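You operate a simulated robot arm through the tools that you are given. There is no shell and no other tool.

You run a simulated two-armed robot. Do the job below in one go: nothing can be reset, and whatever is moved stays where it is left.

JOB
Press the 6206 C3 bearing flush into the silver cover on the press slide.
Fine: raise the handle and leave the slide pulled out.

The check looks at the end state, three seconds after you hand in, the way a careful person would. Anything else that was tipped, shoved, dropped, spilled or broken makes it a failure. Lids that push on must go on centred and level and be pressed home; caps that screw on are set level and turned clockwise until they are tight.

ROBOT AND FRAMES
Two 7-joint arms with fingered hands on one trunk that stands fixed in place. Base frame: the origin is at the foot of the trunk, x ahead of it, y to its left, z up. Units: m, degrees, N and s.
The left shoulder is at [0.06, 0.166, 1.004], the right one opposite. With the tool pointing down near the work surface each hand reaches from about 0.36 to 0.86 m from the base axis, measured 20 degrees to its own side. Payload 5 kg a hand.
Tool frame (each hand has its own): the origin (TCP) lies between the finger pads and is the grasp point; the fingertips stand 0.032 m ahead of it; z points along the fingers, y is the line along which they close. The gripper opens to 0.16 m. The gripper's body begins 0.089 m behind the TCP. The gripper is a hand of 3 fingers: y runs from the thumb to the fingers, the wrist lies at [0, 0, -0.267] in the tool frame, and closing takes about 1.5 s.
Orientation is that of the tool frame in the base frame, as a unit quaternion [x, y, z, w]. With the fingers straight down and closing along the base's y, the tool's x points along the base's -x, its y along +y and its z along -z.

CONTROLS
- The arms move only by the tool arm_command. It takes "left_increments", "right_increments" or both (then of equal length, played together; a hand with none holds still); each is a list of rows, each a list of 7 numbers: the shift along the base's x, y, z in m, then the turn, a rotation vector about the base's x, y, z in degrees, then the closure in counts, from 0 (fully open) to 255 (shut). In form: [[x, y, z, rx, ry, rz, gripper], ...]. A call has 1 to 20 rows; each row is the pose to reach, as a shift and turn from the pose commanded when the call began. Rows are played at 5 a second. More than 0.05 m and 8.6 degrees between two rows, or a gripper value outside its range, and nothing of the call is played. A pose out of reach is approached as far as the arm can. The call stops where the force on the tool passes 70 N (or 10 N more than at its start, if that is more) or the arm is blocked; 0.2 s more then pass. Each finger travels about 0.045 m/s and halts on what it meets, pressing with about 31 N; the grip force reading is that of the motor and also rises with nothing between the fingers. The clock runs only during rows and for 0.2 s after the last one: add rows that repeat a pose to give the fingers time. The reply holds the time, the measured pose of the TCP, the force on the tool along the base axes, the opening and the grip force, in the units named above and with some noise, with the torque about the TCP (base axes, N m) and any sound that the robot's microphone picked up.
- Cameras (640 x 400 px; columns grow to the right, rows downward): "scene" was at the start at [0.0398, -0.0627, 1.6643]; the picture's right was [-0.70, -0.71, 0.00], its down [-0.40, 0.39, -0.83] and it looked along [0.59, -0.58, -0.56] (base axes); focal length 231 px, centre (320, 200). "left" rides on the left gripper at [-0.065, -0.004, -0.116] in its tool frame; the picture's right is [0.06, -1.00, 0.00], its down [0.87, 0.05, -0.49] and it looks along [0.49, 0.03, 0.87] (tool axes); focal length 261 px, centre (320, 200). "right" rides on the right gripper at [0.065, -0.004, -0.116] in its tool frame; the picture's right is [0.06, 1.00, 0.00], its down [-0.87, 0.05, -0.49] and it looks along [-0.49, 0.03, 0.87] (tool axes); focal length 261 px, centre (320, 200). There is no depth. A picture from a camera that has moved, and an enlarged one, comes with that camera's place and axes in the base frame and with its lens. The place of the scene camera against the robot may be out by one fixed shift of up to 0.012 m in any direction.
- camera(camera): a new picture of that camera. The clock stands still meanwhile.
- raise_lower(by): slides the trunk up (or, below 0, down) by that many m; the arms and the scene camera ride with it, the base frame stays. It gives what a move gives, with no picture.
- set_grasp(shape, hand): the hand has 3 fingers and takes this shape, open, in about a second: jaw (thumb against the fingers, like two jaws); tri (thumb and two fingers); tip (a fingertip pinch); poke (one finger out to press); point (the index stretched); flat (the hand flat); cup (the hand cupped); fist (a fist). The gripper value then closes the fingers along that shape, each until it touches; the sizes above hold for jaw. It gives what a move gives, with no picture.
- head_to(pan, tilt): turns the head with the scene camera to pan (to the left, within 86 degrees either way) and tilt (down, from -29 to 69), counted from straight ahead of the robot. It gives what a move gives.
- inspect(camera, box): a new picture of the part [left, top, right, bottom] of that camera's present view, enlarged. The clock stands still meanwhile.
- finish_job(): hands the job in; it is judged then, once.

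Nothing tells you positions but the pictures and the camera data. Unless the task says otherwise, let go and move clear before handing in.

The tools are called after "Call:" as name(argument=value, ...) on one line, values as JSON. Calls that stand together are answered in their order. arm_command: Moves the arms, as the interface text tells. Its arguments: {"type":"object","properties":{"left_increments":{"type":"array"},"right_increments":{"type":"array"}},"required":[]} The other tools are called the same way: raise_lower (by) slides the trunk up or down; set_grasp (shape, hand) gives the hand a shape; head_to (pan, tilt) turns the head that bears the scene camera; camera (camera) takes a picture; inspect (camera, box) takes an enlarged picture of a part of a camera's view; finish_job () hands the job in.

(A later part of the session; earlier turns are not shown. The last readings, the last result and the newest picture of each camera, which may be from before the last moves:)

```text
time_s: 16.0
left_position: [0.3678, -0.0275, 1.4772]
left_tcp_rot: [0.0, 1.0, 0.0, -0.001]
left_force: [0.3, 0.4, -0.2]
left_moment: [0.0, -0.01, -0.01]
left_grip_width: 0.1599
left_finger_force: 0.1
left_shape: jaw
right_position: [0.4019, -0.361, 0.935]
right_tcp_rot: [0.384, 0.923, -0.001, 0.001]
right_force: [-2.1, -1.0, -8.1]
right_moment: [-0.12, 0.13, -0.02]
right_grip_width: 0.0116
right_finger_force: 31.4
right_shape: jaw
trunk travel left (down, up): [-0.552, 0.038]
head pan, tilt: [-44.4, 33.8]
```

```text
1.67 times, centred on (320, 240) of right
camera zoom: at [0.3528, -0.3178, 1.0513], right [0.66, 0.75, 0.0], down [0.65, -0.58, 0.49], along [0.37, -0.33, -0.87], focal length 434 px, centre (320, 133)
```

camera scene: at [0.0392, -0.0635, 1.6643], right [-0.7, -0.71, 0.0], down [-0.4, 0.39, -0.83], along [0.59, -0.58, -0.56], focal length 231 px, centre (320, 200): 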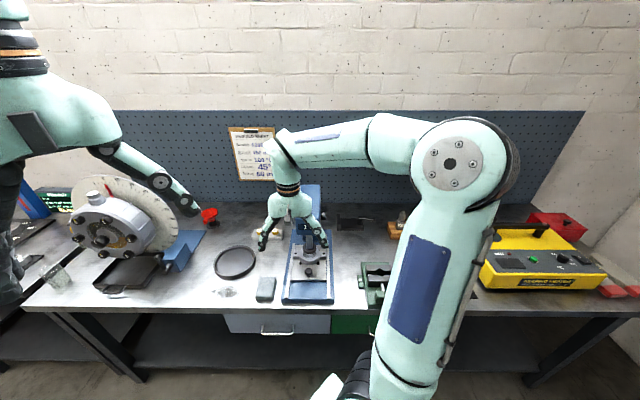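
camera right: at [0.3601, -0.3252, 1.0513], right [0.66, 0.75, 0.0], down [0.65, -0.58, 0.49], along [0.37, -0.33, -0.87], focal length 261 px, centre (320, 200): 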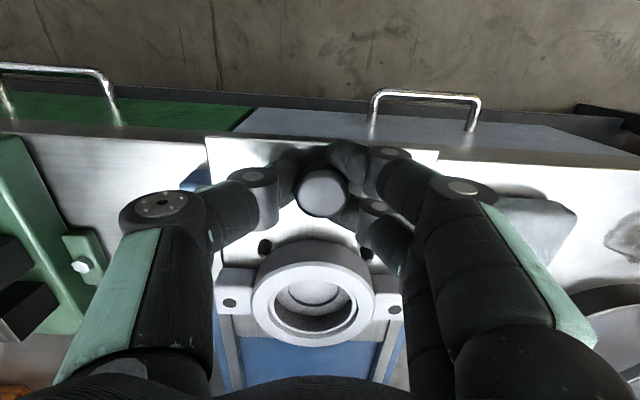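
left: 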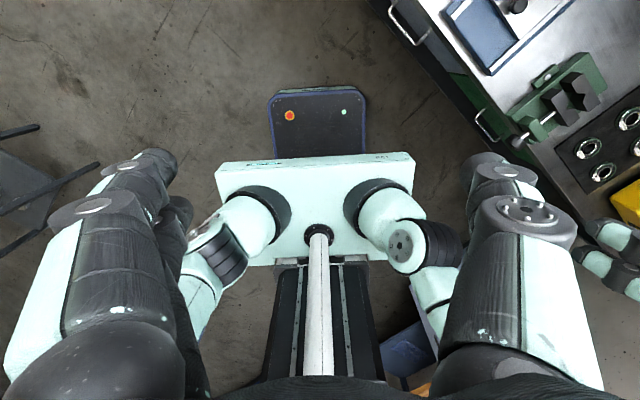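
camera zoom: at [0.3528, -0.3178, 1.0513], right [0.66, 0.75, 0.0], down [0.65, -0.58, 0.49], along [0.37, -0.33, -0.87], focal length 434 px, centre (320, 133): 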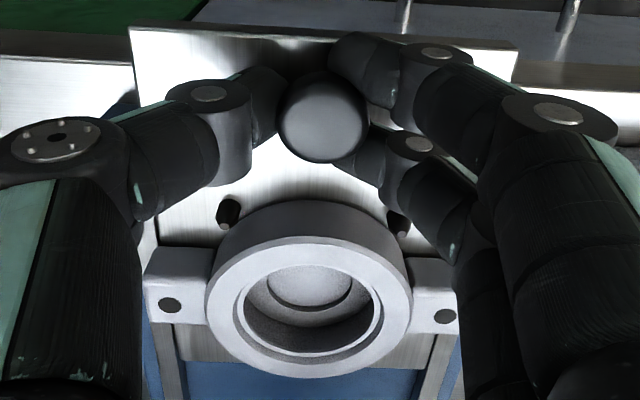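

The slide is now about 12 cm out, well clear of the ram and still well held in the rails. I'll release the knob, rise, and measure the cover's bore.

Call:
arm_command(right_increments=[[0, 0, 0, 0, 0, 0, 200], [0, 0, 0, 0, 0, 0, 150], [0, 0, 0, 0, 0, 0, 120], [0, 0, 0, 0, 0, 0, 120], [0, 0, 0, 0, 0, 0, 120], [0, 0, 0.02, 0, 0, 0, 120], [0, 0, 0.05, 0, 0, 0, 120], [0, 0, 0.09, 0, 0, 0, 120], [0, 0, 0.13, 0, 0, 0, 120], [0, 0, 0.13, 0, 0, 0, 120]])

Call:
camera(camera="right")

Call:
inspect(camera="right", box=[240, 180, 400, 300])

Call:
inspect(camera="scene", box=[260, 200, 360, 320])

```text
time_s: 18.2
left_position: [0.3673, -0.0273, 1.479]
left_tcp_rot: [0.0, 1.0, 0.0, -0.001]
left_force: [-0.5, 0.0, 0.0]
left_moment: [0.01, 0.03, -0.01]
left_grip_width: 0.1599
left_finger_force: 0.1
left_shape: jaw
right_position: [0.4025, -0.3632, 1.0664]
right_tcp_rot: [0.382, 0.924, 0.0, 0.0]
right_force: [-1.2, 0.3, -0.1]
right_moment: [0.0, 0.02, 0.03]
right_grip_width: 0.084
right_finger_force: 0.0
right_shape: jaw
trunk travel left (down, up): [-0.552, 0.038]
head pan, tilt: [-44.4, 33.8]
```

```text
taken
camera right: at [0.3525, -0.3195, 1.1826], right [0.66, 0.75, 0.0], down [0.65, -0.58, 0.49], along [0.37, -0.33, -0.87], focal length 261 px, centre (320, 200)
```

right: 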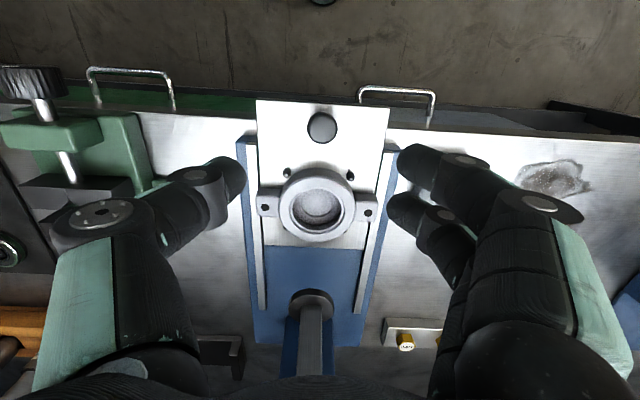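

```text
3.33 times, centred on (320, 240) of right
camera zoom: at [0.3525, -0.3195, 1.1826], right [0.66, 0.75, 0.0], down [0.65, -0.58, 0.49], along [0.37, -0.33, -0.87], focal length 869 px, centre (320, 67)
```

zoom: 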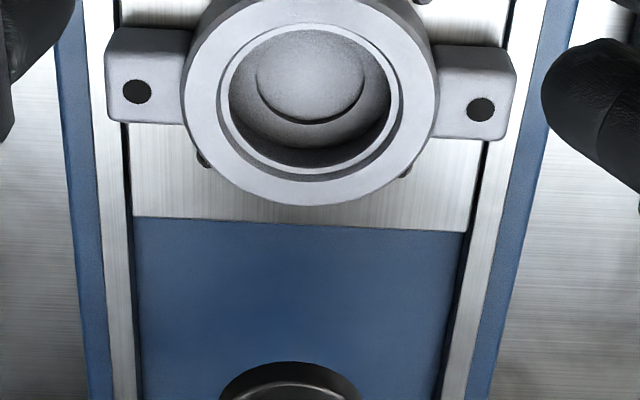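

```text
3.33 times, centred on (310, 260) of scene
camera zoom: at [0.0403, -0.0629, 1.6643], right [-0.7, -0.71, 0.0], down [-0.4, 0.39, -0.83], along [0.59, -0.58, -0.56], focal length 772 px, centre (353, 0)
```

zoom: 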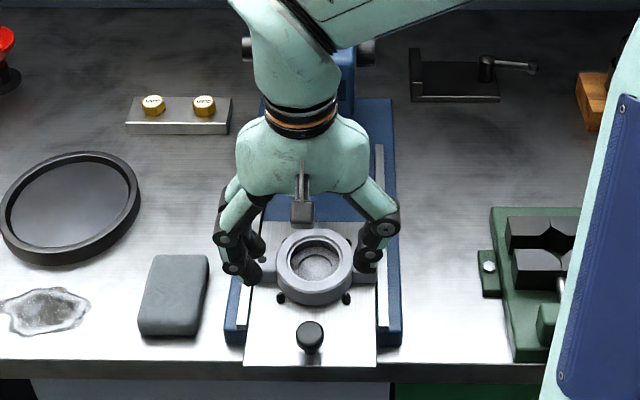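

The bore rim is visible; estimate is about (0.467, -0.425, 0.93). I'll hover straight over it for a second line of sight.

Call:
arm_command(right_increments=[[0.022, -0.021, 0, 0, 0, 0, 60], [0.044, -0.042, 0, 0, 0, 0, 0], [0.065, -0.063, 0, 0, 0, 0, 0], [0.065, -0.063, 0, 0, 0, 0, 0], [0.065, -0.063, 0, 0, 0, 0, 0]])

Call:
inspect(camera="right", box=[240, 90, 400, 210])

Call:
camera(camera="right")

```text
time_s: 19.4
left_position: [0.3675, -0.0272, 1.478]
left_tcp_rot: [0.001, 1.0, 0.0, -0.001]
left_force: [-0.4, -1.1, -0.2]
left_moment: [0.0, 0.01, 0.02]
left_grip_width: 0.1598
left_finger_force: 0.1
left_shape: jaw
right_position: [0.4665, -0.4256, 1.0661]
right_tcp_rot: [0.382, 0.924, 0.0, 0.0]
right_force: [0.1, -0.3, -0.2]
right_moment: [0.0, -0.01, 0.04]
right_grip_width: 0.1599
right_finger_force: 0.0
right_shape: jaw
trunk travel left (down, up): [-0.552, 0.038]
head pan, tilt: [-44.4, 33.8]
```

```text
3.33 times, centred on (320, 150) of right
camera zoom: at [0.4177, -0.3813, 1.1815], right [0.66, 0.75, 0.0], down [0.65, -0.58, 0.49], along [0.37, -0.33, -0.87], focal length 869 px, centre (320, 367)
```

zoom: 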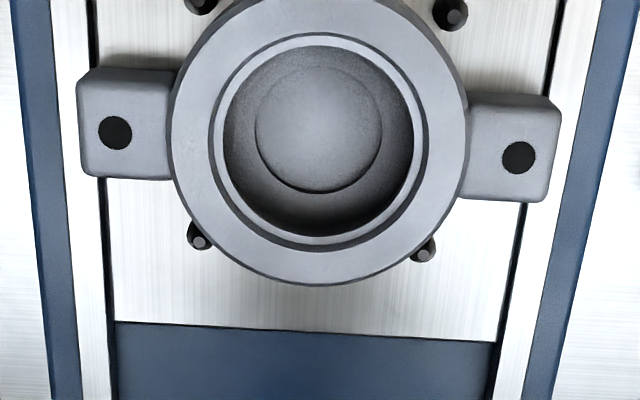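

```text
taken
camera right: at [0.4177, -0.3813, 1.1815], right [0.66, 0.75, 0.0], down [0.65, -0.58, 0.49], along [0.37, -0.33, -0.87], focal length 261 px, centre (320, 200)
```

right: 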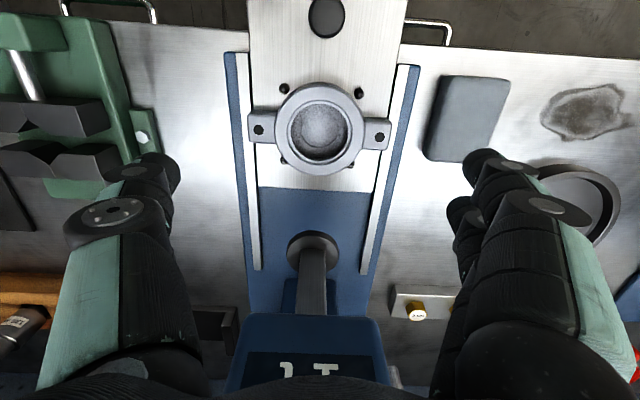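

Call:
inspect(camera="right", box=[280, 85, 360, 165])

Call:
inspect(camera="scene", box=[290, 245, 340, 310])

```text
5.00 times, centred on (320, 125) of right
camera zoom: at [0.4177, -0.3813, 1.1815], right [0.66, 0.75, 0.0], down [0.65, -0.58, 0.49], along [0.37, -0.33, -0.87], focal length 1303 px, centre (320, 575)
```

zoom: 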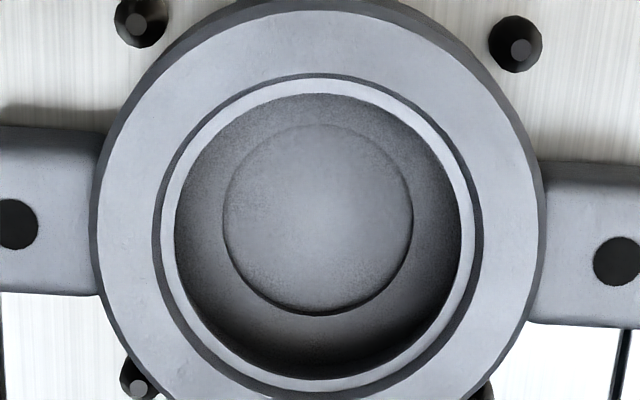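

```text
6.15 times, centred on (315, 278) of scene
camera zoom: at [0.0403, -0.0631, 1.6643], right [-0.7, -0.71, 0.0], down [-0.4, 0.39, -0.83], along [0.59, -0.58, -0.56], focal length 1424 px, centre (351, -277)
```

zoom: 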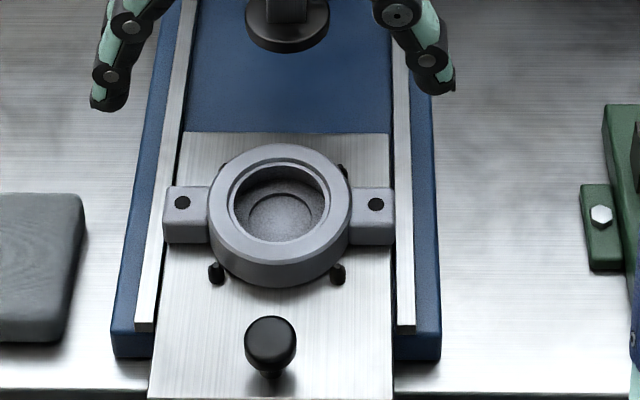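

Cover bore rim triangulated at (0.4676, -0.4262, 0.926). Now I'll go at height over to the 6206 C3 bearing at (0.2233, -0.8585), keeping the same hand orientation.

Call:
arm_command(right_increments=[[0, 0, 0.04, 0, 0, 0, 40], [-0.01, -0.018, 0.07, 0, 0, 0, 90], [-0.033, -0.058, 0.07, 0, 0, 0, 90], [-0.056, -0.098, 0.07, 0, 0, 0, 90], [-0.079, -0.138, 0.07, 0, 0, 0, 90], [-0.102, -0.178, 0.065, 0, 0, 0, 90], [-0.125, -0.218, 0.055, 0, 0, 0, 90], [-0.148, -0.258, 0.04, 0, 0, 0, 90], [-0.171, -0.298, 0.025, 0, 0, 0, 90], [-0.194, -0.338, 0.01, 0, 0, 0, 90], [-0.217, -0.378, -0.005, 0, 0, 0, 90], [-0.235, -0.413, -0.02, 0, 0, 0, 90], [-0.2432, -0.4329, -0.03, 0, 0, 0, 90], [-0.2432, -0.4329, -0.03, 0, 0, 0, 90]])

Call:
camera(camera="right")

Call:
inspect(camera="right", box=[260, 110, 380, 210])

Call:
camera(camera="scene")

```text
time_s: 22.4
left_position: [0.3669, -0.0276, 1.4778]
left_tcp_rot: [0.0, 1.0, -0.002, 0.0]
left_force: [-0.3, -0.3, 0.1]
left_moment: [0.02, 0.0, 0.01]
left_grip_width: 0.1598
left_finger_force: 0.1
left_shape: jaw
right_position: [0.2234, -0.8572, 1.0366]
right_tcp_rot: [0.382, 0.924, 0.0, 0.0]
right_force: [0.0, 1.0, -0.7]
right_moment: [0.02, 0.0, -0.01]
right_grip_width: 0.1041
right_finger_force: 0.0
right_shape: jaw
trunk travel left (down, up): [-0.552, 0.038]
head pan, tilt: [-44.4, 33.8]
```

```text
taken
camera right: at [0.173, -0.8138, 1.1526], right [0.66, 0.75, 0.0], down [0.65, -0.58, 0.49], along [0.37, -0.33, -0.87], focal length 261 px, centre (320, 200)
```

right: 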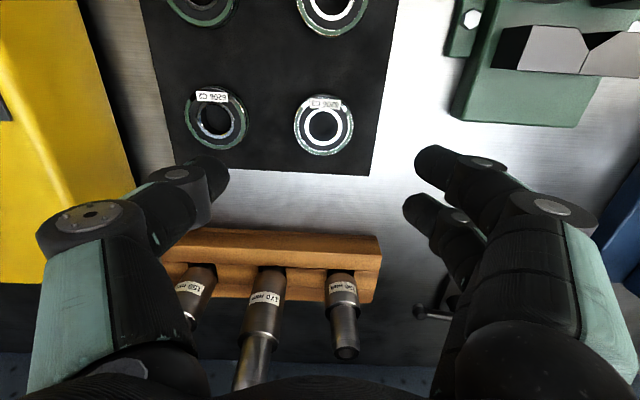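

```text
4.00 times, centred on (320, 160) of right
camera zoom: at [0.173, -0.8138, 1.1526], right [0.66, 0.75, 0.0], down [0.65, -0.58, 0.49], along [0.37, -0.33, -0.87], focal length 1043 px, centre (320, 360)
```

zoom: 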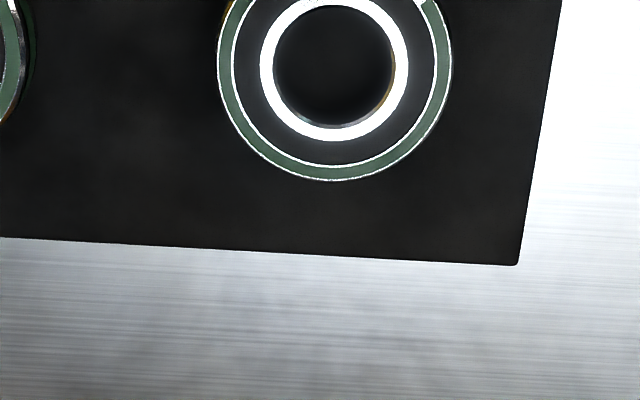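

```text
taken
camera scene: at [0.0398, -0.0625, 1.6644], right [-0.7, -0.71, 0.0], down [-0.4, 0.39, -0.83], along [0.59, -0.58, -0.56], focal length 231 px, centre (320, 200)
```

scene: 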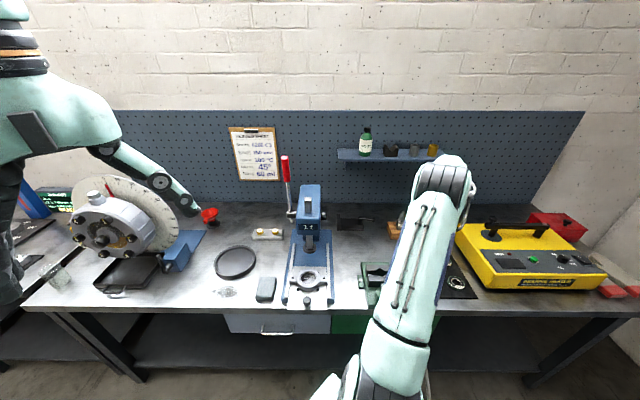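

Call:
inspect(camera="right", box=[280, 80, 370, 170])

Call:
inspect(camera="right", box=[180, 80, 250, 150])

```text
4.44 times, centred on (325, 125) of right
camera zoom: at [0.173, -0.8138, 1.1526], right [0.66, 0.75, 0.0], down [0.65, -0.58, 0.49], along [0.37, -0.33, -0.87], focal length 1158 px, centre (298, 533)
```

zoom: 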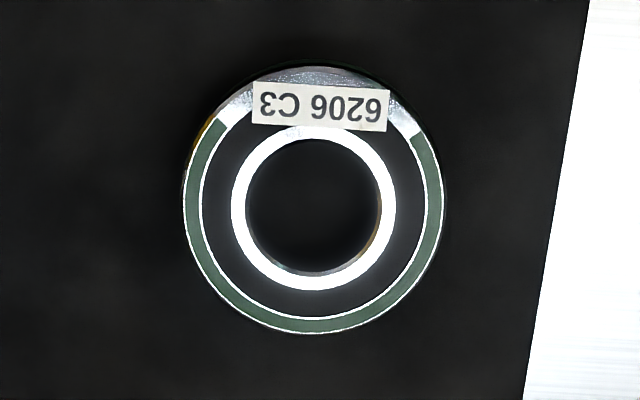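

```text
5.71 times, centred on (215, 115) of right
camera zoom: at [0.173, -0.8138, 1.1526], right [0.66, 0.75, 0.0], down [0.65, -0.58, 0.49], along [0.37, -0.33, -0.87], focal length 1489 px, centre (920, 686)
```

zoom: 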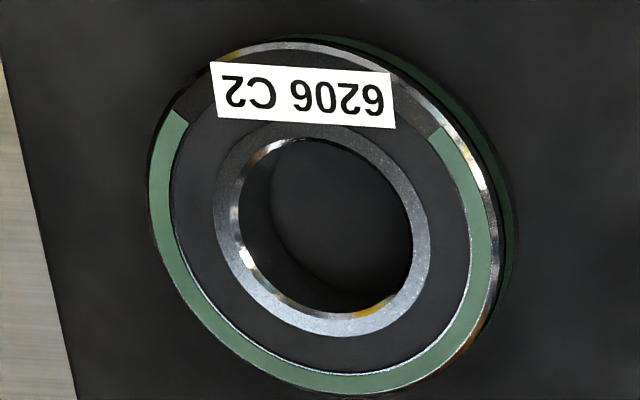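

Label confirmed "6206 C3", directly below the hand, centre by close view (0.2234, -0.854). I'll lower part way and re-measure before grasping.

Call:
arm_command(right_increments=[[0, 0.001, -0.02, 0, 0, 0, 90], [0, 0.002, -0.04, 0, 0, 0, 90], [0, 0.003, -0.06, 0, 0, 0, 90], [0, 0.003, -0.075, 0, 0, 0, 90], [0, 0.003, -0.075, 0, 0, 0, 90]])

Call:
camera(camera="right")

Call:
inspect(camera="right", box=[240, 80, 400, 200])

```text
time_s: 23.6
left_position: [0.3661, -0.0263, 1.4784]
left_tcp_rot: [0.0, 1.0, 0.0, 0.0]
left_force: [0.3, 0.5, 0.1]
left_moment: [0.02, 0.01, 0.06]
left_grip_width: 0.1599
left_finger_force: 0.1
left_shape: jaw
right_position: [0.2241, -0.8537, 0.9593]
right_tcp_rot: [0.383, 0.924, 0.001, 0.0]
right_force: [-0.4, -1.1, -0.8]
right_moment: [0.02, -0.02, 0.02]
right_grip_width: 0.1036
right_finger_force: 0.1
right_shape: jaw
trunk travel left (down, up): [-0.552, 0.038]
head pan, tilt: [-44.4, 33.8]
```

```text
taken
camera right: at [0.1735, -0.8106, 1.0753], right [0.66, 0.75, 0.0], down [0.65, -0.58, 0.49], along [0.37, -0.33, -0.87], focal length 261 px, centre (320, 200)
```

right: 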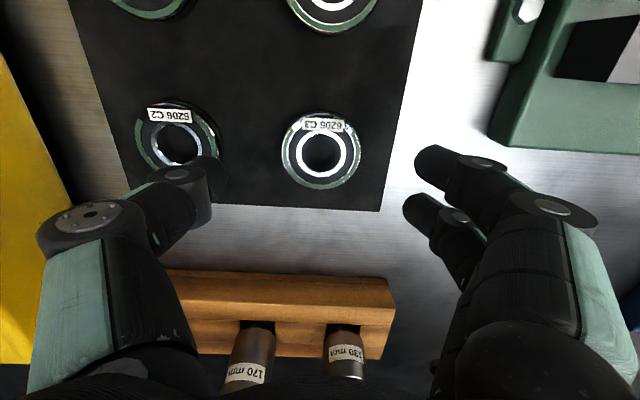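

```text
3.33 times, centred on (320, 140) of right
camera zoom: at [0.1735, -0.8106, 1.0753], right [0.66, 0.75, 0.0], down [0.65, -0.58, 0.49], along [0.37, -0.33, -0.87], focal length 869 px, centre (320, 400)
```

zoom: 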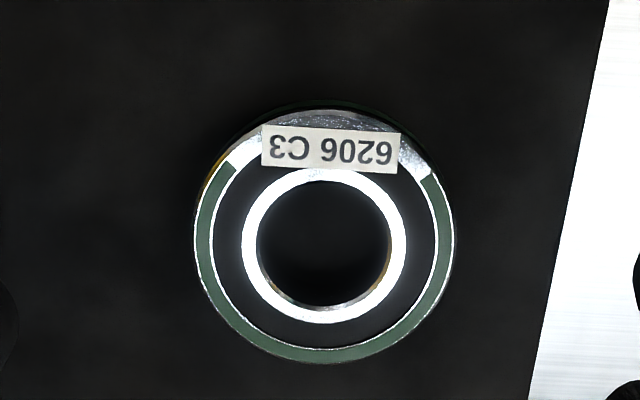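

Refined bearing centre is (0.2249, -0.8551, top 0.880). I'll descend so the fingertips overlap its upper ~10 mm and close.

Call:
arm_command(right_increments=[[0.0008, -0.0014, -0.02, 0, 0, 0, 90], [0.0008, -0.0014, -0.04, 0, 0, 0, 90], [0.0008, -0.0014, -0.0565, 0, 0, 0, 90], [0.0008, -0.0014, -0.0565, 0, 0, 0, 90]])

Call:
camera(camera="right")

Call:
inspect(camera="right", box=[200, 80, 440, 240])

```text
time_s: 24.6
left_position: [0.3668, -0.0275, 1.4791]
left_tcp_rot: [0.0, 1.0, 0.001, 0.0]
left_force: [-1.1, 0.4, 0.6]
left_moment: [0.03, 0.02, 0.01]
left_grip_width: 0.16
left_finger_force: 0.1
left_shape: jaw
right_position: [0.2249, -0.8553, 0.9042]
right_tcp_rot: [0.382, 0.924, 0.0, -0.001]
right_force: [0.2, 0.5, 1.3]
right_moment: [-0.01, 0.01, -0.01]
right_grip_width: 0.1038
right_finger_force: 0.1
right_shape: jaw
trunk travel left (down, up): [-0.552, 0.038]
head pan, tilt: [-44.4, 33.8]
```

```text
taken
camera right: at [0.1754, -0.8113, 1.0199], right [0.66, 0.75, 0.0], down [0.65, -0.58, 0.49], along [0.37, -0.33, -0.87], focal length 261 px, centre (320, 200)
```

right: 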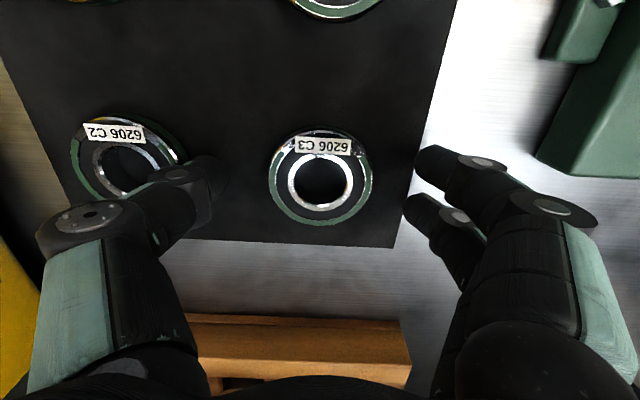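

```text
2.50 times, centred on (320, 160) of right
camera zoom: at [0.1754, -0.8113, 1.0199], right [0.66, 0.75, 0.0], down [0.65, -0.58, 0.49], along [0.37, -0.33, -0.87], focal length 652 px, centre (320, 300)
```

zoom: 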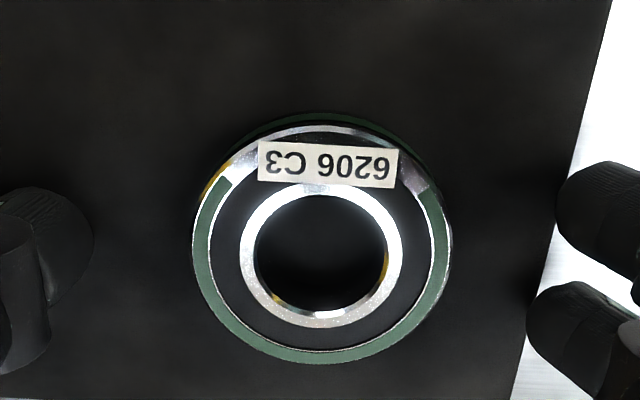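

Centred within a millimetre. Closing on the bearing.

Call:
arm_command(right_increments=[[0, 0, 0, 0, 0, 0, 110], [0, 0, 0, 0, 0, 0, 130], [0, 0, 0, 0, 0, 0, 150], [0, 0, 0, 0, 0, 0, 170], [0, 0, 0, 0, 0, 0, 200], [0, 0, 0, 0, 0, 0, 255], [0, 0, 0, 0, 0, 0, 255]])

Call:
inspect(camera="right", box=[200, 80, 440, 240])

```text
time_s: 26.2
left_position: [0.3665, -0.0269, 1.4781]
left_tcp_rot: [0.0, 1.0, -0.001, 0.0]
left_force: [0.6, 0.1, 0.2]
left_moment: [-0.02, -0.01, 0.0]
left_grip_width: 0.1599
left_finger_force: 0.0
left_shape: jaw
right_position: [0.2246, -0.855, 0.9033]
right_tcp_rot: [0.383, 0.924, 0.0, 0.0]
right_force: [-0.5, -0.4, 0.7]
right_moment: [0.01, 0.08, -0.03]
right_grip_width: 0.052
right_finger_force: 31.3
right_shape: jaw
trunk travel left (down, up): [-0.552, 0.038]
head pan, tilt: [-44.4, 33.8]
```

```text
2.50 times, centred on (320, 160) of right
camera zoom: at [0.1753, -0.8115, 1.0199], right [0.66, 0.75, 0.0], down [0.65, -0.58, 0.49], along [0.37, -0.33, -0.87], focal length 652 px, centre (320, 300)
```

zoom: 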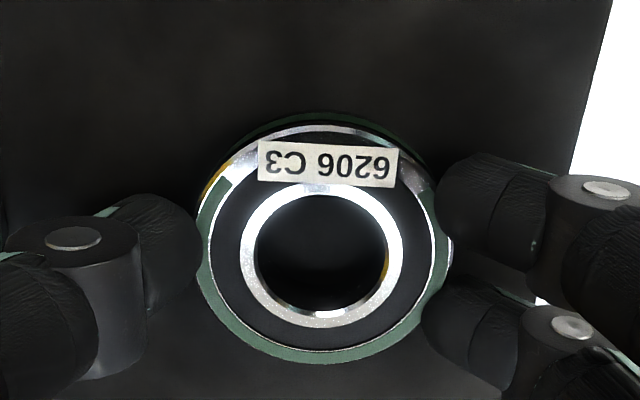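

Firm three-point grip with the bearing undisturbed. Lifting slowly and checking it stays level.

Call:
arm_command(right_increments=[[0, 0, 0.005, 0, 0, 0, 255], [0, 0, 0.015, 0, 0, 0, 255], [0, 0, 0.03, 0, 0, 0, 255], [0, 0, 0.06, 0, 0, 0, 255], [0, 0, 0.1, 0, 0, 0, 255], [0, 0, 0.13, 0, 0, 0, 255], [0, 0, 0.13, 0, 0, 0, 255]])

Call:
inspect(camera="right", box=[200, 80, 440, 240])

Call:
camera(camera="right")

```text
time_s: 27.8
left_position: [0.3675, -0.0275, 1.4779]
left_tcp_rot: [-0.001, 1.0, 0.0, -0.002]
left_force: [0.0, -0.1, -0.4]
left_moment: [-0.03, 0.0, -0.01]
left_grip_width: 0.1598
left_finger_force: 0.0
left_shape: jaw
right_position: [0.2263, -0.8537, 1.0341]
right_tcp_rot: [0.383, 0.924, 0.001, 0.0]
right_force: [-0.1, 0.0, -1.9]
right_moment: [0.03, 0.01, 0.0]
right_grip_width: 0.0518
right_finger_force: 30.8
right_shape: jaw
trunk travel left (down, up): [-0.552, 0.038]
head pan, tilt: [-44.4, 33.8]
```

```text
2.50 times, centred on (320, 160) of right
camera zoom: at [0.1764, -0.8112, 1.15], right [0.66, 0.75, 0.0], down [0.65, -0.58, 0.49], along [0.37, -0.32, -0.87], focal length 652 px, centre (320, 300)
```

zoom: 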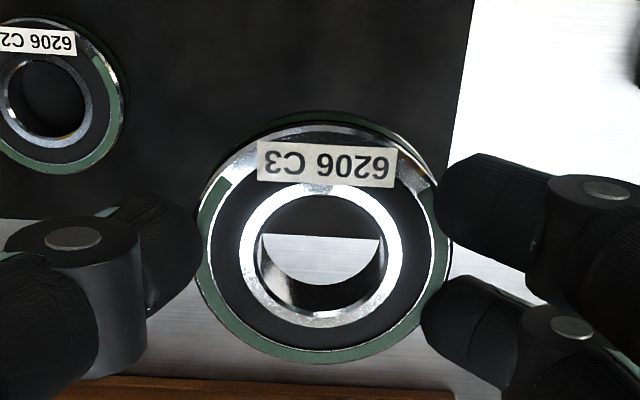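

```text
taken
camera right: at [0.1764, -0.8112, 1.15], right [0.66, 0.75, 0.0], down [0.65, -0.58, 0.49], along [0.37, -0.32, -0.87], focal length 261 px, centre (320, 200)
```

right: 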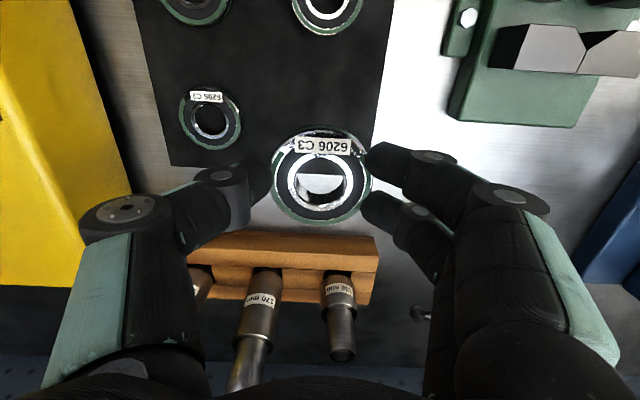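

The bearing is held level and steady. Now carrying it back over the pulled-out cover at a safe height.

Call:
arm_command(right_increments=[[0.012, 0.021, 0.01, 0, 0, 0, 255], [0.033, 0.059, 0.025, 0, 0, 0, 255], [0.055, 0.098, 0.04, 0, 0, 0, 255], [0.077, 0.138, 0.055, 0, 0, 0, 255], [0.099, 0.177, 0.07, 0, 0, 0, 255], [0.121, 0.216, 0.085, 0, 0, 0, 255], [0.143, 0.255, 0.1, 0, 0, 0, 255], [0.165, 0.295, 0.11, 0, 0, 0, 255], [0.187, 0.334, 0.11, 0, 0, 0, 255], [0.207, 0.37, 0.11, 0, 0, 0, 255], [0.224, 0.4, 0.11, 0, 0, 0, 255], [0.235, 0.42, 0.11, 0, 0, 0, 255], [0.2399, 0.4284, 0.11, 0, 0, 0, 255], [0.2399, 0.4284, 0.11, 0, 0, 0, 255]])

Call:
camera(camera="right")

Call:
inspect(camera="right", box=[260, 60, 380, 160])

Call:
inspect(camera="scene", box=[260, 200, 360, 320])

```text
time_s: 30.8
left_position: [0.3676, -0.0278, 1.4778]
left_tcp_rot: [-0.001, 1.0, 0.001, 0.0]
left_force: [0.2, -0.4, 1.0]
left_moment: [0.01, -0.01, 0.03]
left_grip_width: 0.16
left_finger_force: 0.1
left_shape: jaw
right_position: [0.4648, -0.4272, 1.1434]
right_tcp_rot: [0.382, 0.924, -0.001, 0.0]
right_force: [0.1, -0.2, -1.5]
right_moment: [-0.03, 0.01, -0.01]
right_grip_width: 0.0513
right_finger_force: 31.0
right_shape: jaw
trunk travel left (down, up): [-0.552, 0.038]
head pan, tilt: [-44.4, 33.8]
```

```text
taken
camera right: at [0.4155, -0.384, 1.259], right [0.66, 0.75, 0.0], down [0.65, -0.58, 0.49], along [0.37, -0.33, -0.87], focal length 261 px, centre (320, 200)
```

right: 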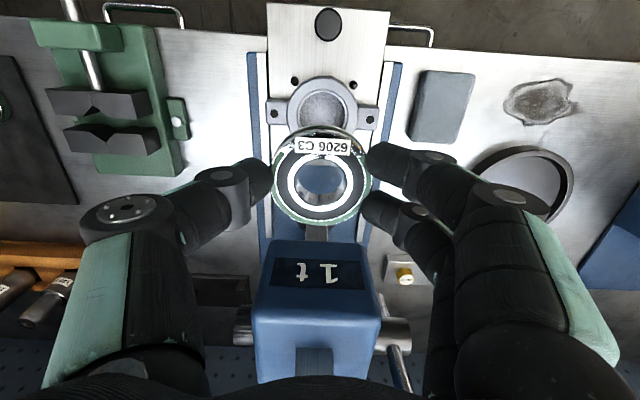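

```text
4.00 times, centred on (320, 110) of right
camera zoom: at [0.4155, -0.384, 1.259], right [0.66, 0.75, 0.0], down [0.65, -0.58, 0.49], along [0.37, -0.33, -0.87], focal length 1043 px, centre (320, 560)
```

zoom: 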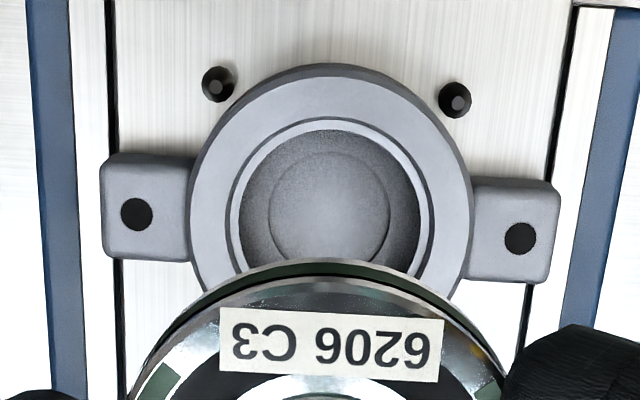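

```text
3.33 times, centred on (310, 260) of scene
camera zoom: at [0.0399, -0.063, 1.6643], right [-0.7, -0.71, 0.0], down [-0.4, 0.39, -0.83], along [0.59, -0.58, -0.56], focal length 772 px, centre (353, 0)
```

zoom: 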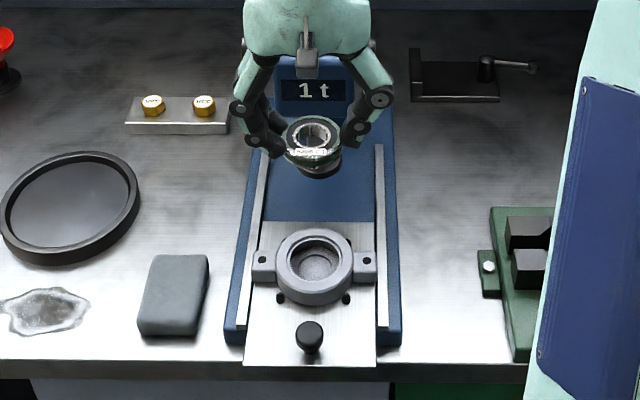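

Hovering above; the ring rim is visible beyond the bearing and positions agree. Lowering to about 3 cm above the cover to check alignment in one picture.

Call:
arm_command(right_increments=[[0, 0, -0.03, 0, 0, 0, 255], [0, 0, -0.06, 0, 0, 0, 255], [0, 0, -0.09, 0, 0, 0, 255], [0, 0, -0.115, 0, 0, 0, 255], [0, 0, -0.13, 0, 0, 0, 255], [0, 0, -0.13, 0, 0, 0, 255]])

Call:
camera(camera="right")

Call:
inspect(camera="right", box=[230, 80, 410, 240])

Call:
inspect(camera="scene", box=[280, 230, 350, 300])

```text
time_s: 32.2
left_position: [0.366, -0.0272, 1.4785]
left_tcp_rot: [-0.001, 1.0, 0.0, 0.0]
left_force: [-0.6, 0.1, -0.7]
left_moment: [0.04, -0.03, -0.03]
left_grip_width: 0.1601
left_finger_force: 0.0
left_shape: jaw
right_position: [0.4662, -0.4273, 1.0144]
right_tcp_rot: [0.383, 0.924, 0.0, 0.0]
right_force: [0.4, 0.9, -2.0]
right_moment: [0.04, 0.01, 0.0]
right_grip_width: 0.0512
right_finger_force: 30.6
right_shape: jaw
trunk travel left (down, up): [-0.552, 0.038]
head pan, tilt: [-44.4, 33.8]
```

```text
taken
camera right: at [0.416, -0.383, 1.1291], right [0.66, 0.75, 0.0], down [0.65, -0.58, 0.49], along [0.37, -0.33, -0.87], focal length 261 px, centre (320, 200)
```

right: 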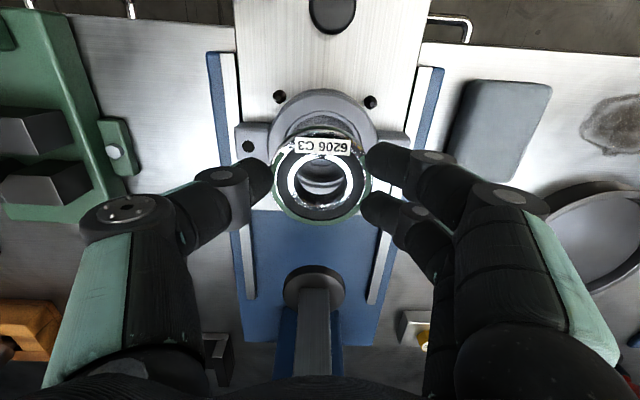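

```text
2.50 times, centred on (320, 160) of right
camera zoom: at [0.416, -0.383, 1.1291], right [0.66, 0.75, 0.0], down [0.65, -0.58, 0.49], along [0.37, -0.33, -0.87], focal length 652 px, centre (320, 300)
```

zoom: 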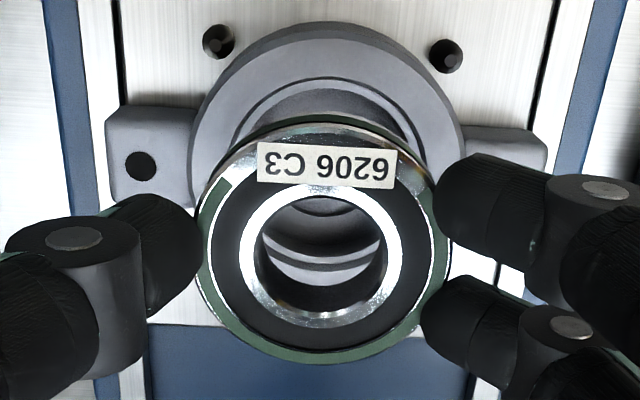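

```text
5.71 times, centred on (315, 265) of scene
camera zoom: at [0.0398, -0.0627, 1.6644], right [-0.7, -0.71, 0.0], down [-0.4, 0.39, -0.83], along [0.59, -0.58, -0.56], focal length 1323 px, centre (349, -171)
```

zoom: 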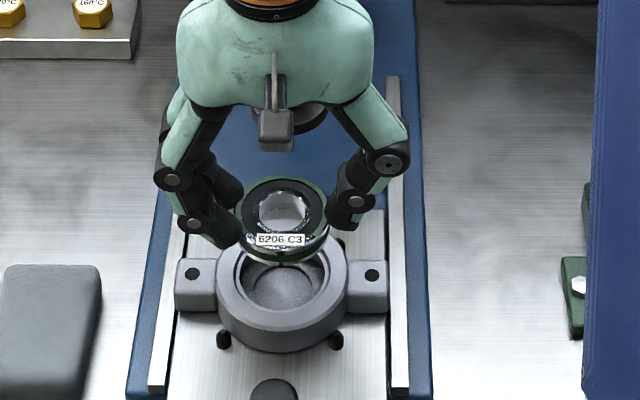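

Call:
inspect(camera="right", box=[270, 80, 380, 150])

Call:
inspect(camera="right", box=[290, 150, 350, 210])

Call:
inspect(camera="scene", box=[295, 255, 335, 295])

```text
5.71 times, centred on (325, 115) of right
camera zoom: at [0.416, -0.383, 1.1291], right [0.66, 0.75, 0.0], down [0.65, -0.58, 0.49], along [0.37, -0.33, -0.87], focal length 1489 px, centre (291, 686)
```

zoom: 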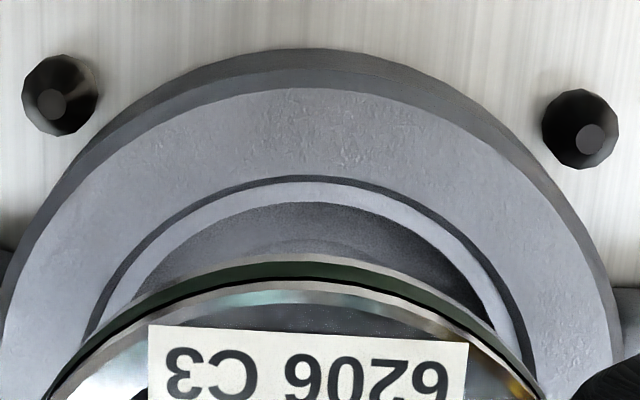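

```text
6.67 times, centred on (320, 180) of right
camera zoom: at [0.416, -0.383, 1.1291], right [0.66, 0.75, 0.0], down [0.65, -0.58, 0.49], along [0.37, -0.33, -0.87], focal length 1738 px, centre (320, 333)
```

zoom: 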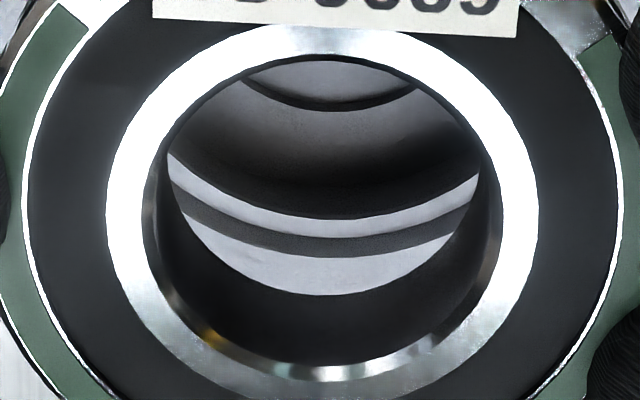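

```text
10.00 times, centred on (315, 275) of scene
camera zoom: at [0.0398, -0.0627, 1.6644], right [-0.7, -0.71, 0.0], down [-0.4, 0.39, -0.83], along [0.59, -0.58, -0.56], focal length 2314 px, centre (370, -550)
```

zoom: 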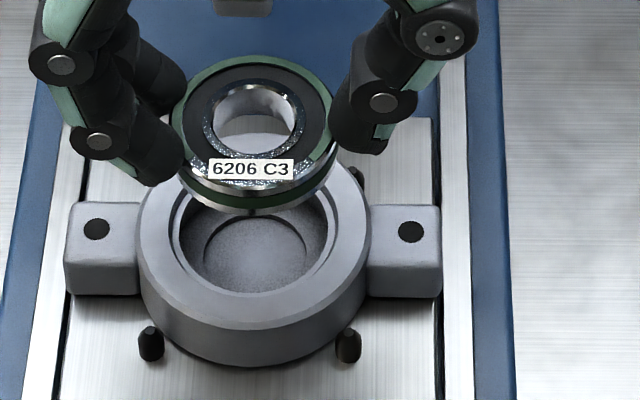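

In this view the bearing needs about 2 mm left and 2 mm deeper to line up with the rim. I'll apply that while lowering to ~8 mm above the ring, then recheck where both are almost at the same height.

Call:
arm_command(right_increments=[[0.0014, 0, -0.015, 0, 0, 0, 255], [0.0028, 0, -0.03, 0, 0, 0, 255], [0.0028, 0, -0.04, 0, 0, 0, 255], [0.0028, 0, -0.04, 0, 0, 0, 255]])

Call:
inspect(camera="right", box=[230, 80, 410, 240])

Call:
inspect(camera="right", box=[290, 150, 350, 210])

Call:
inspect(camera="scene", box=[295, 255, 335, 295])

Call:
inspect(camera="right", box=[270, 90, 380, 160])

```text
time_s: 33.2
left_position: [0.3669, -0.0278, 1.4772]
left_tcp_rot: [0.0, 1.0, 0.0, 0.0]
left_force: [0.9, 0.7, -0.4]
left_moment: [-0.02, 0.0, -0.01]
left_grip_width: 0.1598
left_finger_force: 0.1
left_shape: jaw
right_position: [0.4687, -0.4271, 0.9732]
right_tcp_rot: [0.382, 0.924, 0.001, 0.0]
right_force: [0.6, -0.2, -1.8]
right_moment: [-0.01, -0.01, 0.01]
right_grip_width: 0.0512
right_finger_force: 31.2
right_shape: jaw
trunk travel left (down, up): [-0.552, 0.038]
head pan, tilt: [-44.4, 33.8]
```

```text
2.50 times, centred on (320, 160) of right
camera zoom: at [0.4188, -0.3831, 1.0894], right [0.66, 0.75, 0.0], down [0.65, -0.58, 0.49], along [0.37, -0.33, -0.87], focal length 652 px, centre (320, 300)
```

zoom: 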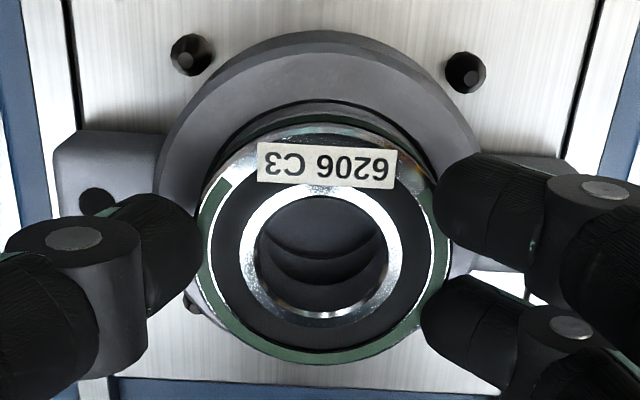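

```text
6.67 times, centred on (320, 180) of right
camera zoom: at [0.4188, -0.3831, 1.0894], right [0.66, 0.75, 0.0], down [0.65, -0.58, 0.49], along [0.37, -0.33, -0.87], focal length 1738 px, centre (320, 333)
```

zoom: 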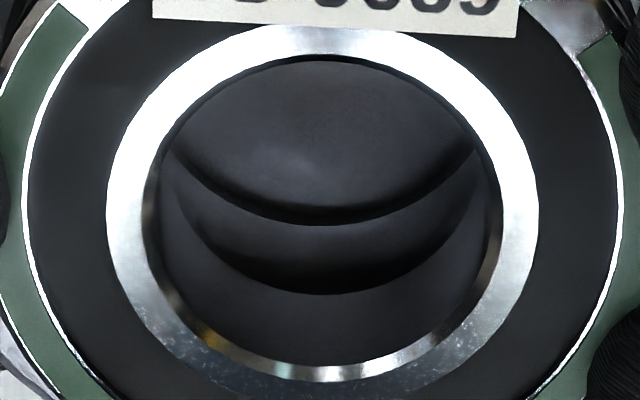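

```text
10.00 times, centred on (315, 275) of scene
camera zoom: at [0.0399, -0.0629, 1.6643], right [-0.7, -0.71, 0.0], down [-0.4, 0.39, -0.83], along [0.59, -0.58, -0.56], focal length 2314 px, centre (370, -550)
```

zoom: 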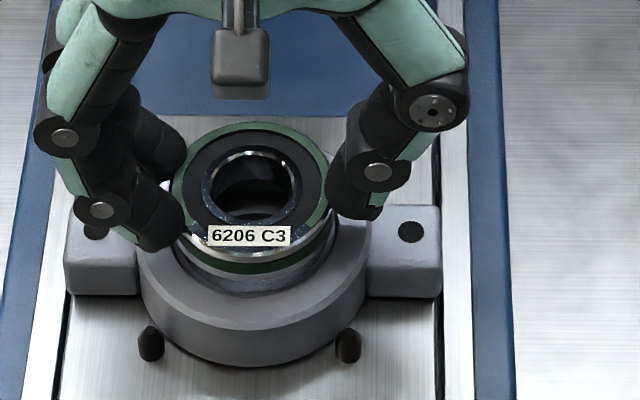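

```text
5.71 times, centred on (325, 125) of right
camera zoom: at [0.4188, -0.3831, 1.0894], right [0.66, 0.75, 0.0], down [0.65, -0.58, 0.49], along [0.37, -0.33, -0.87], focal length 1489 px, centre (291, 629)
```

zoom: 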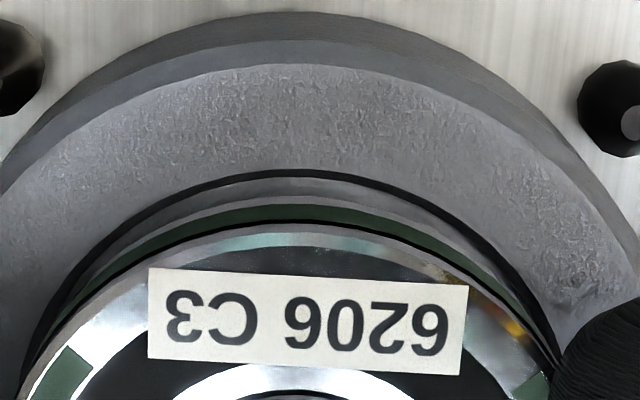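

Call:
inspect(camera="right", box=[265, 115, 320, 165])

Call:
inspect(camera="right", box=[325, 115, 380, 165])

Call:
inspect(camera="scene", box=[303, 262, 328, 287])

```text
8.00 times, centred on (292, 140) of right
camera zoom: at [0.4188, -0.3831, 1.0894], right [0.66, 0.75, 0.0], down [0.65, -0.58, 0.49], along [0.37, -0.33, -0.87], focal length 2085 px, centre (540, 680)
```

zoom: 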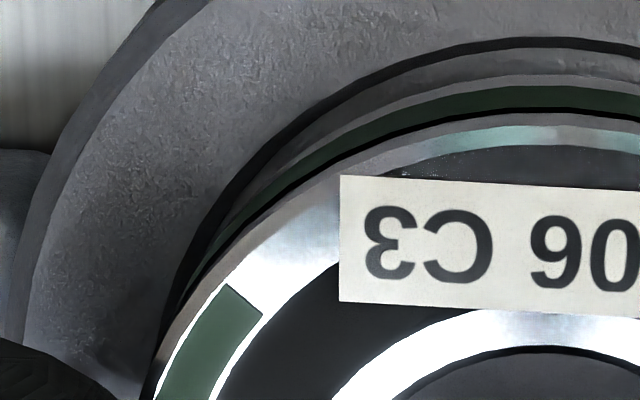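

```text
8.00 times, centred on (352, 140) of right
camera zoom: at [0.4188, -0.3831, 1.0894], right [0.66, 0.75, 0.0], down [0.65, -0.58, 0.49], along [0.37, -0.33, -0.87], focal length 2085 px, centre (60, 680)
```

zoom: 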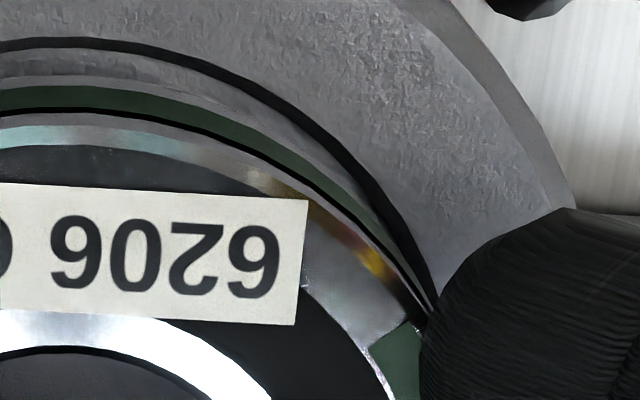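

```text
16.00 times, centred on (316, 274) of scene
camera zoom: at [0.0399, -0.0629, 1.6643], right [-0.7, -0.71, 0.0], down [-0.4, 0.39, -0.83], along [0.59, -0.58, -0.56], focal length 3703 px, centre (392, -992)
```

zoom: 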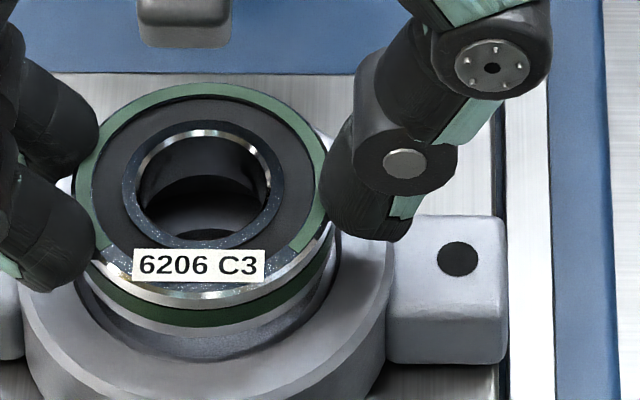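

Fitting the rim circle in this picture, bearing and bore centres now agree within about half a millimetre. Lowering gently until it touches.

Call:
arm_command(right_increments=[[0, 0, -0.002, 0, 0, 0, 255], [0, 0, -0.004, 0, 0, 0, 255], [0, 0, -0.006, 0, 0, 0, 255], [0, 0, -0.0075, 0, 0, 0, 255]])

Call:
inspect(camera="right", box=[270, 90, 380, 160])

Call:
inspect(camera="scene", box=[295, 255, 335, 295])

```text
time_s: 34.2
left_position: [0.3684, -0.0276, 1.4786]
left_tcp_rot: [0.0, 1.0, 0.0, -0.001]
left_force: [0.5, -0.3, -0.7]
left_moment: [0.0, -0.03, 0.01]
left_grip_width: 0.1601
left_finger_force: 0.0
left_shape: jaw
right_position: [0.4677, -0.4272, 0.9669]
right_tcp_rot: [0.383, 0.924, 0.0, 0.001]
right_force: [0.5, 0.2, -1.5]
right_moment: [0.02, 0.01, -0.02]
right_grip_width: 0.0513
right_finger_force: 31.1
right_shape: jaw
trunk travel left (down, up): [-0.552, 0.038]
head pan, tilt: [-44.4, 33.8]
```

```text
5.71 times, centred on (325, 125) of right
camera zoom: at [0.4177, -0.3838, 1.0823], right [0.66, 0.75, 0.0], down [0.65, -0.58, 0.49], along [0.37, -0.33, -0.87], focal length 1489 px, centre (291, 629)
```

zoom: 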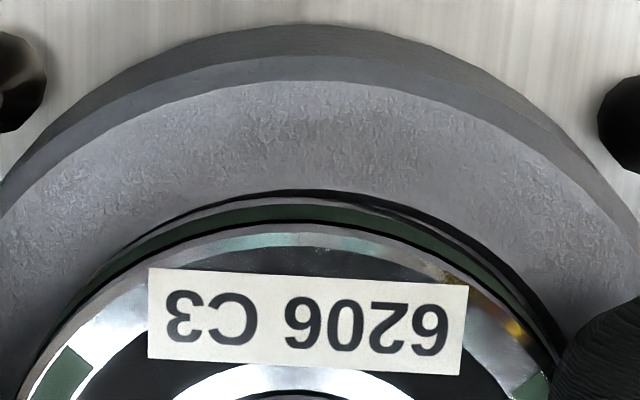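

```text
10.00 times, centred on (315, 275) of scene
camera zoom: at [0.04, -0.0629, 1.6643], right [-0.7, -0.71, 0.0], down [-0.4, 0.39, -0.83], along [0.59, -0.58, -0.56], focal length 2314 px, centre (370, -550)
```

zoom: 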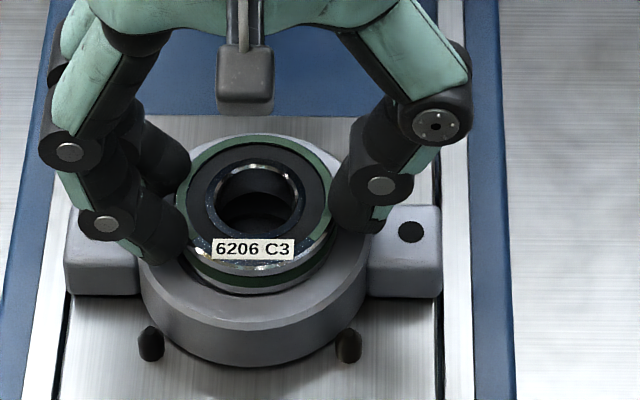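

Call:
inspect(camera="right", box=[265, 115, 320, 165])

Call:
inspect(camera="right", box=[325, 115, 380, 165])

Call:
inspect(camera="scene", box=[303, 265, 328, 290])

```text
8.00 times, centred on (292, 140) of right
camera zoom: at [0.4177, -0.3838, 1.0823], right [0.66, 0.75, 0.0], down [0.65, -0.58, 0.49], along [0.37, -0.33, -0.87], focal length 2085 px, centre (540, 680)
```

zoom: 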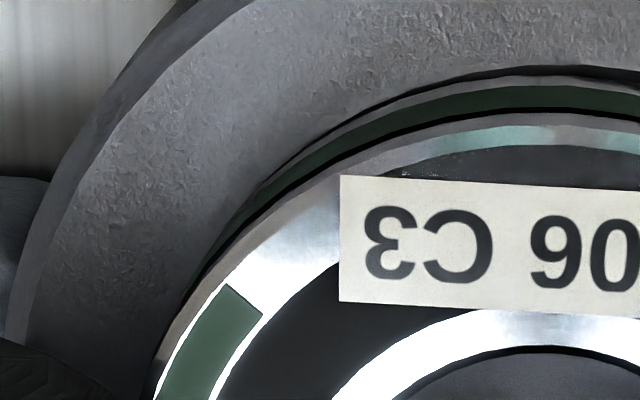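

```text
8.00 times, centred on (352, 140) of right
camera zoom: at [0.4177, -0.3838, 1.0823], right [0.66, 0.75, 0.0], down [0.65, -0.58, 0.49], along [0.37, -0.33, -0.87], focal length 2085 px, centre (60, 680)
```

zoom: 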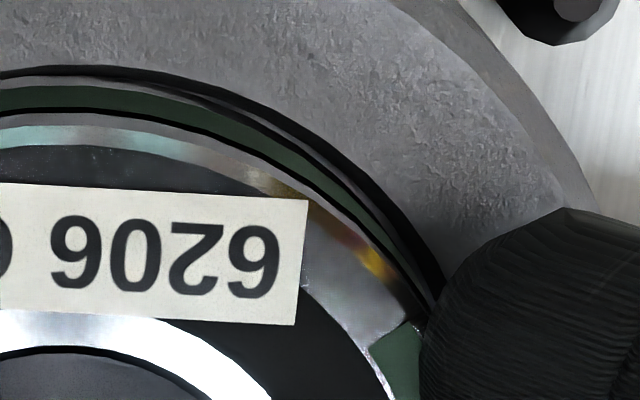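

```text
16.00 times, centred on (316, 278) of scene
camera zoom: at [0.04, -0.0629, 1.6643], right [-0.7, -0.71, 0.0], down [-0.4, 0.39, -0.83], along [0.59, -0.58, -0.56], focal length 3703 px, centre (392, -1040)
```

zoom: 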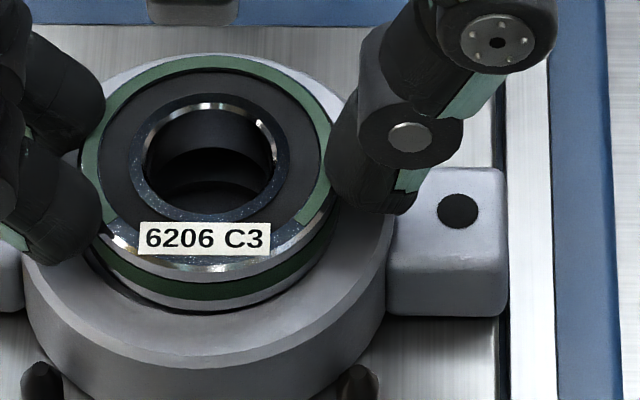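

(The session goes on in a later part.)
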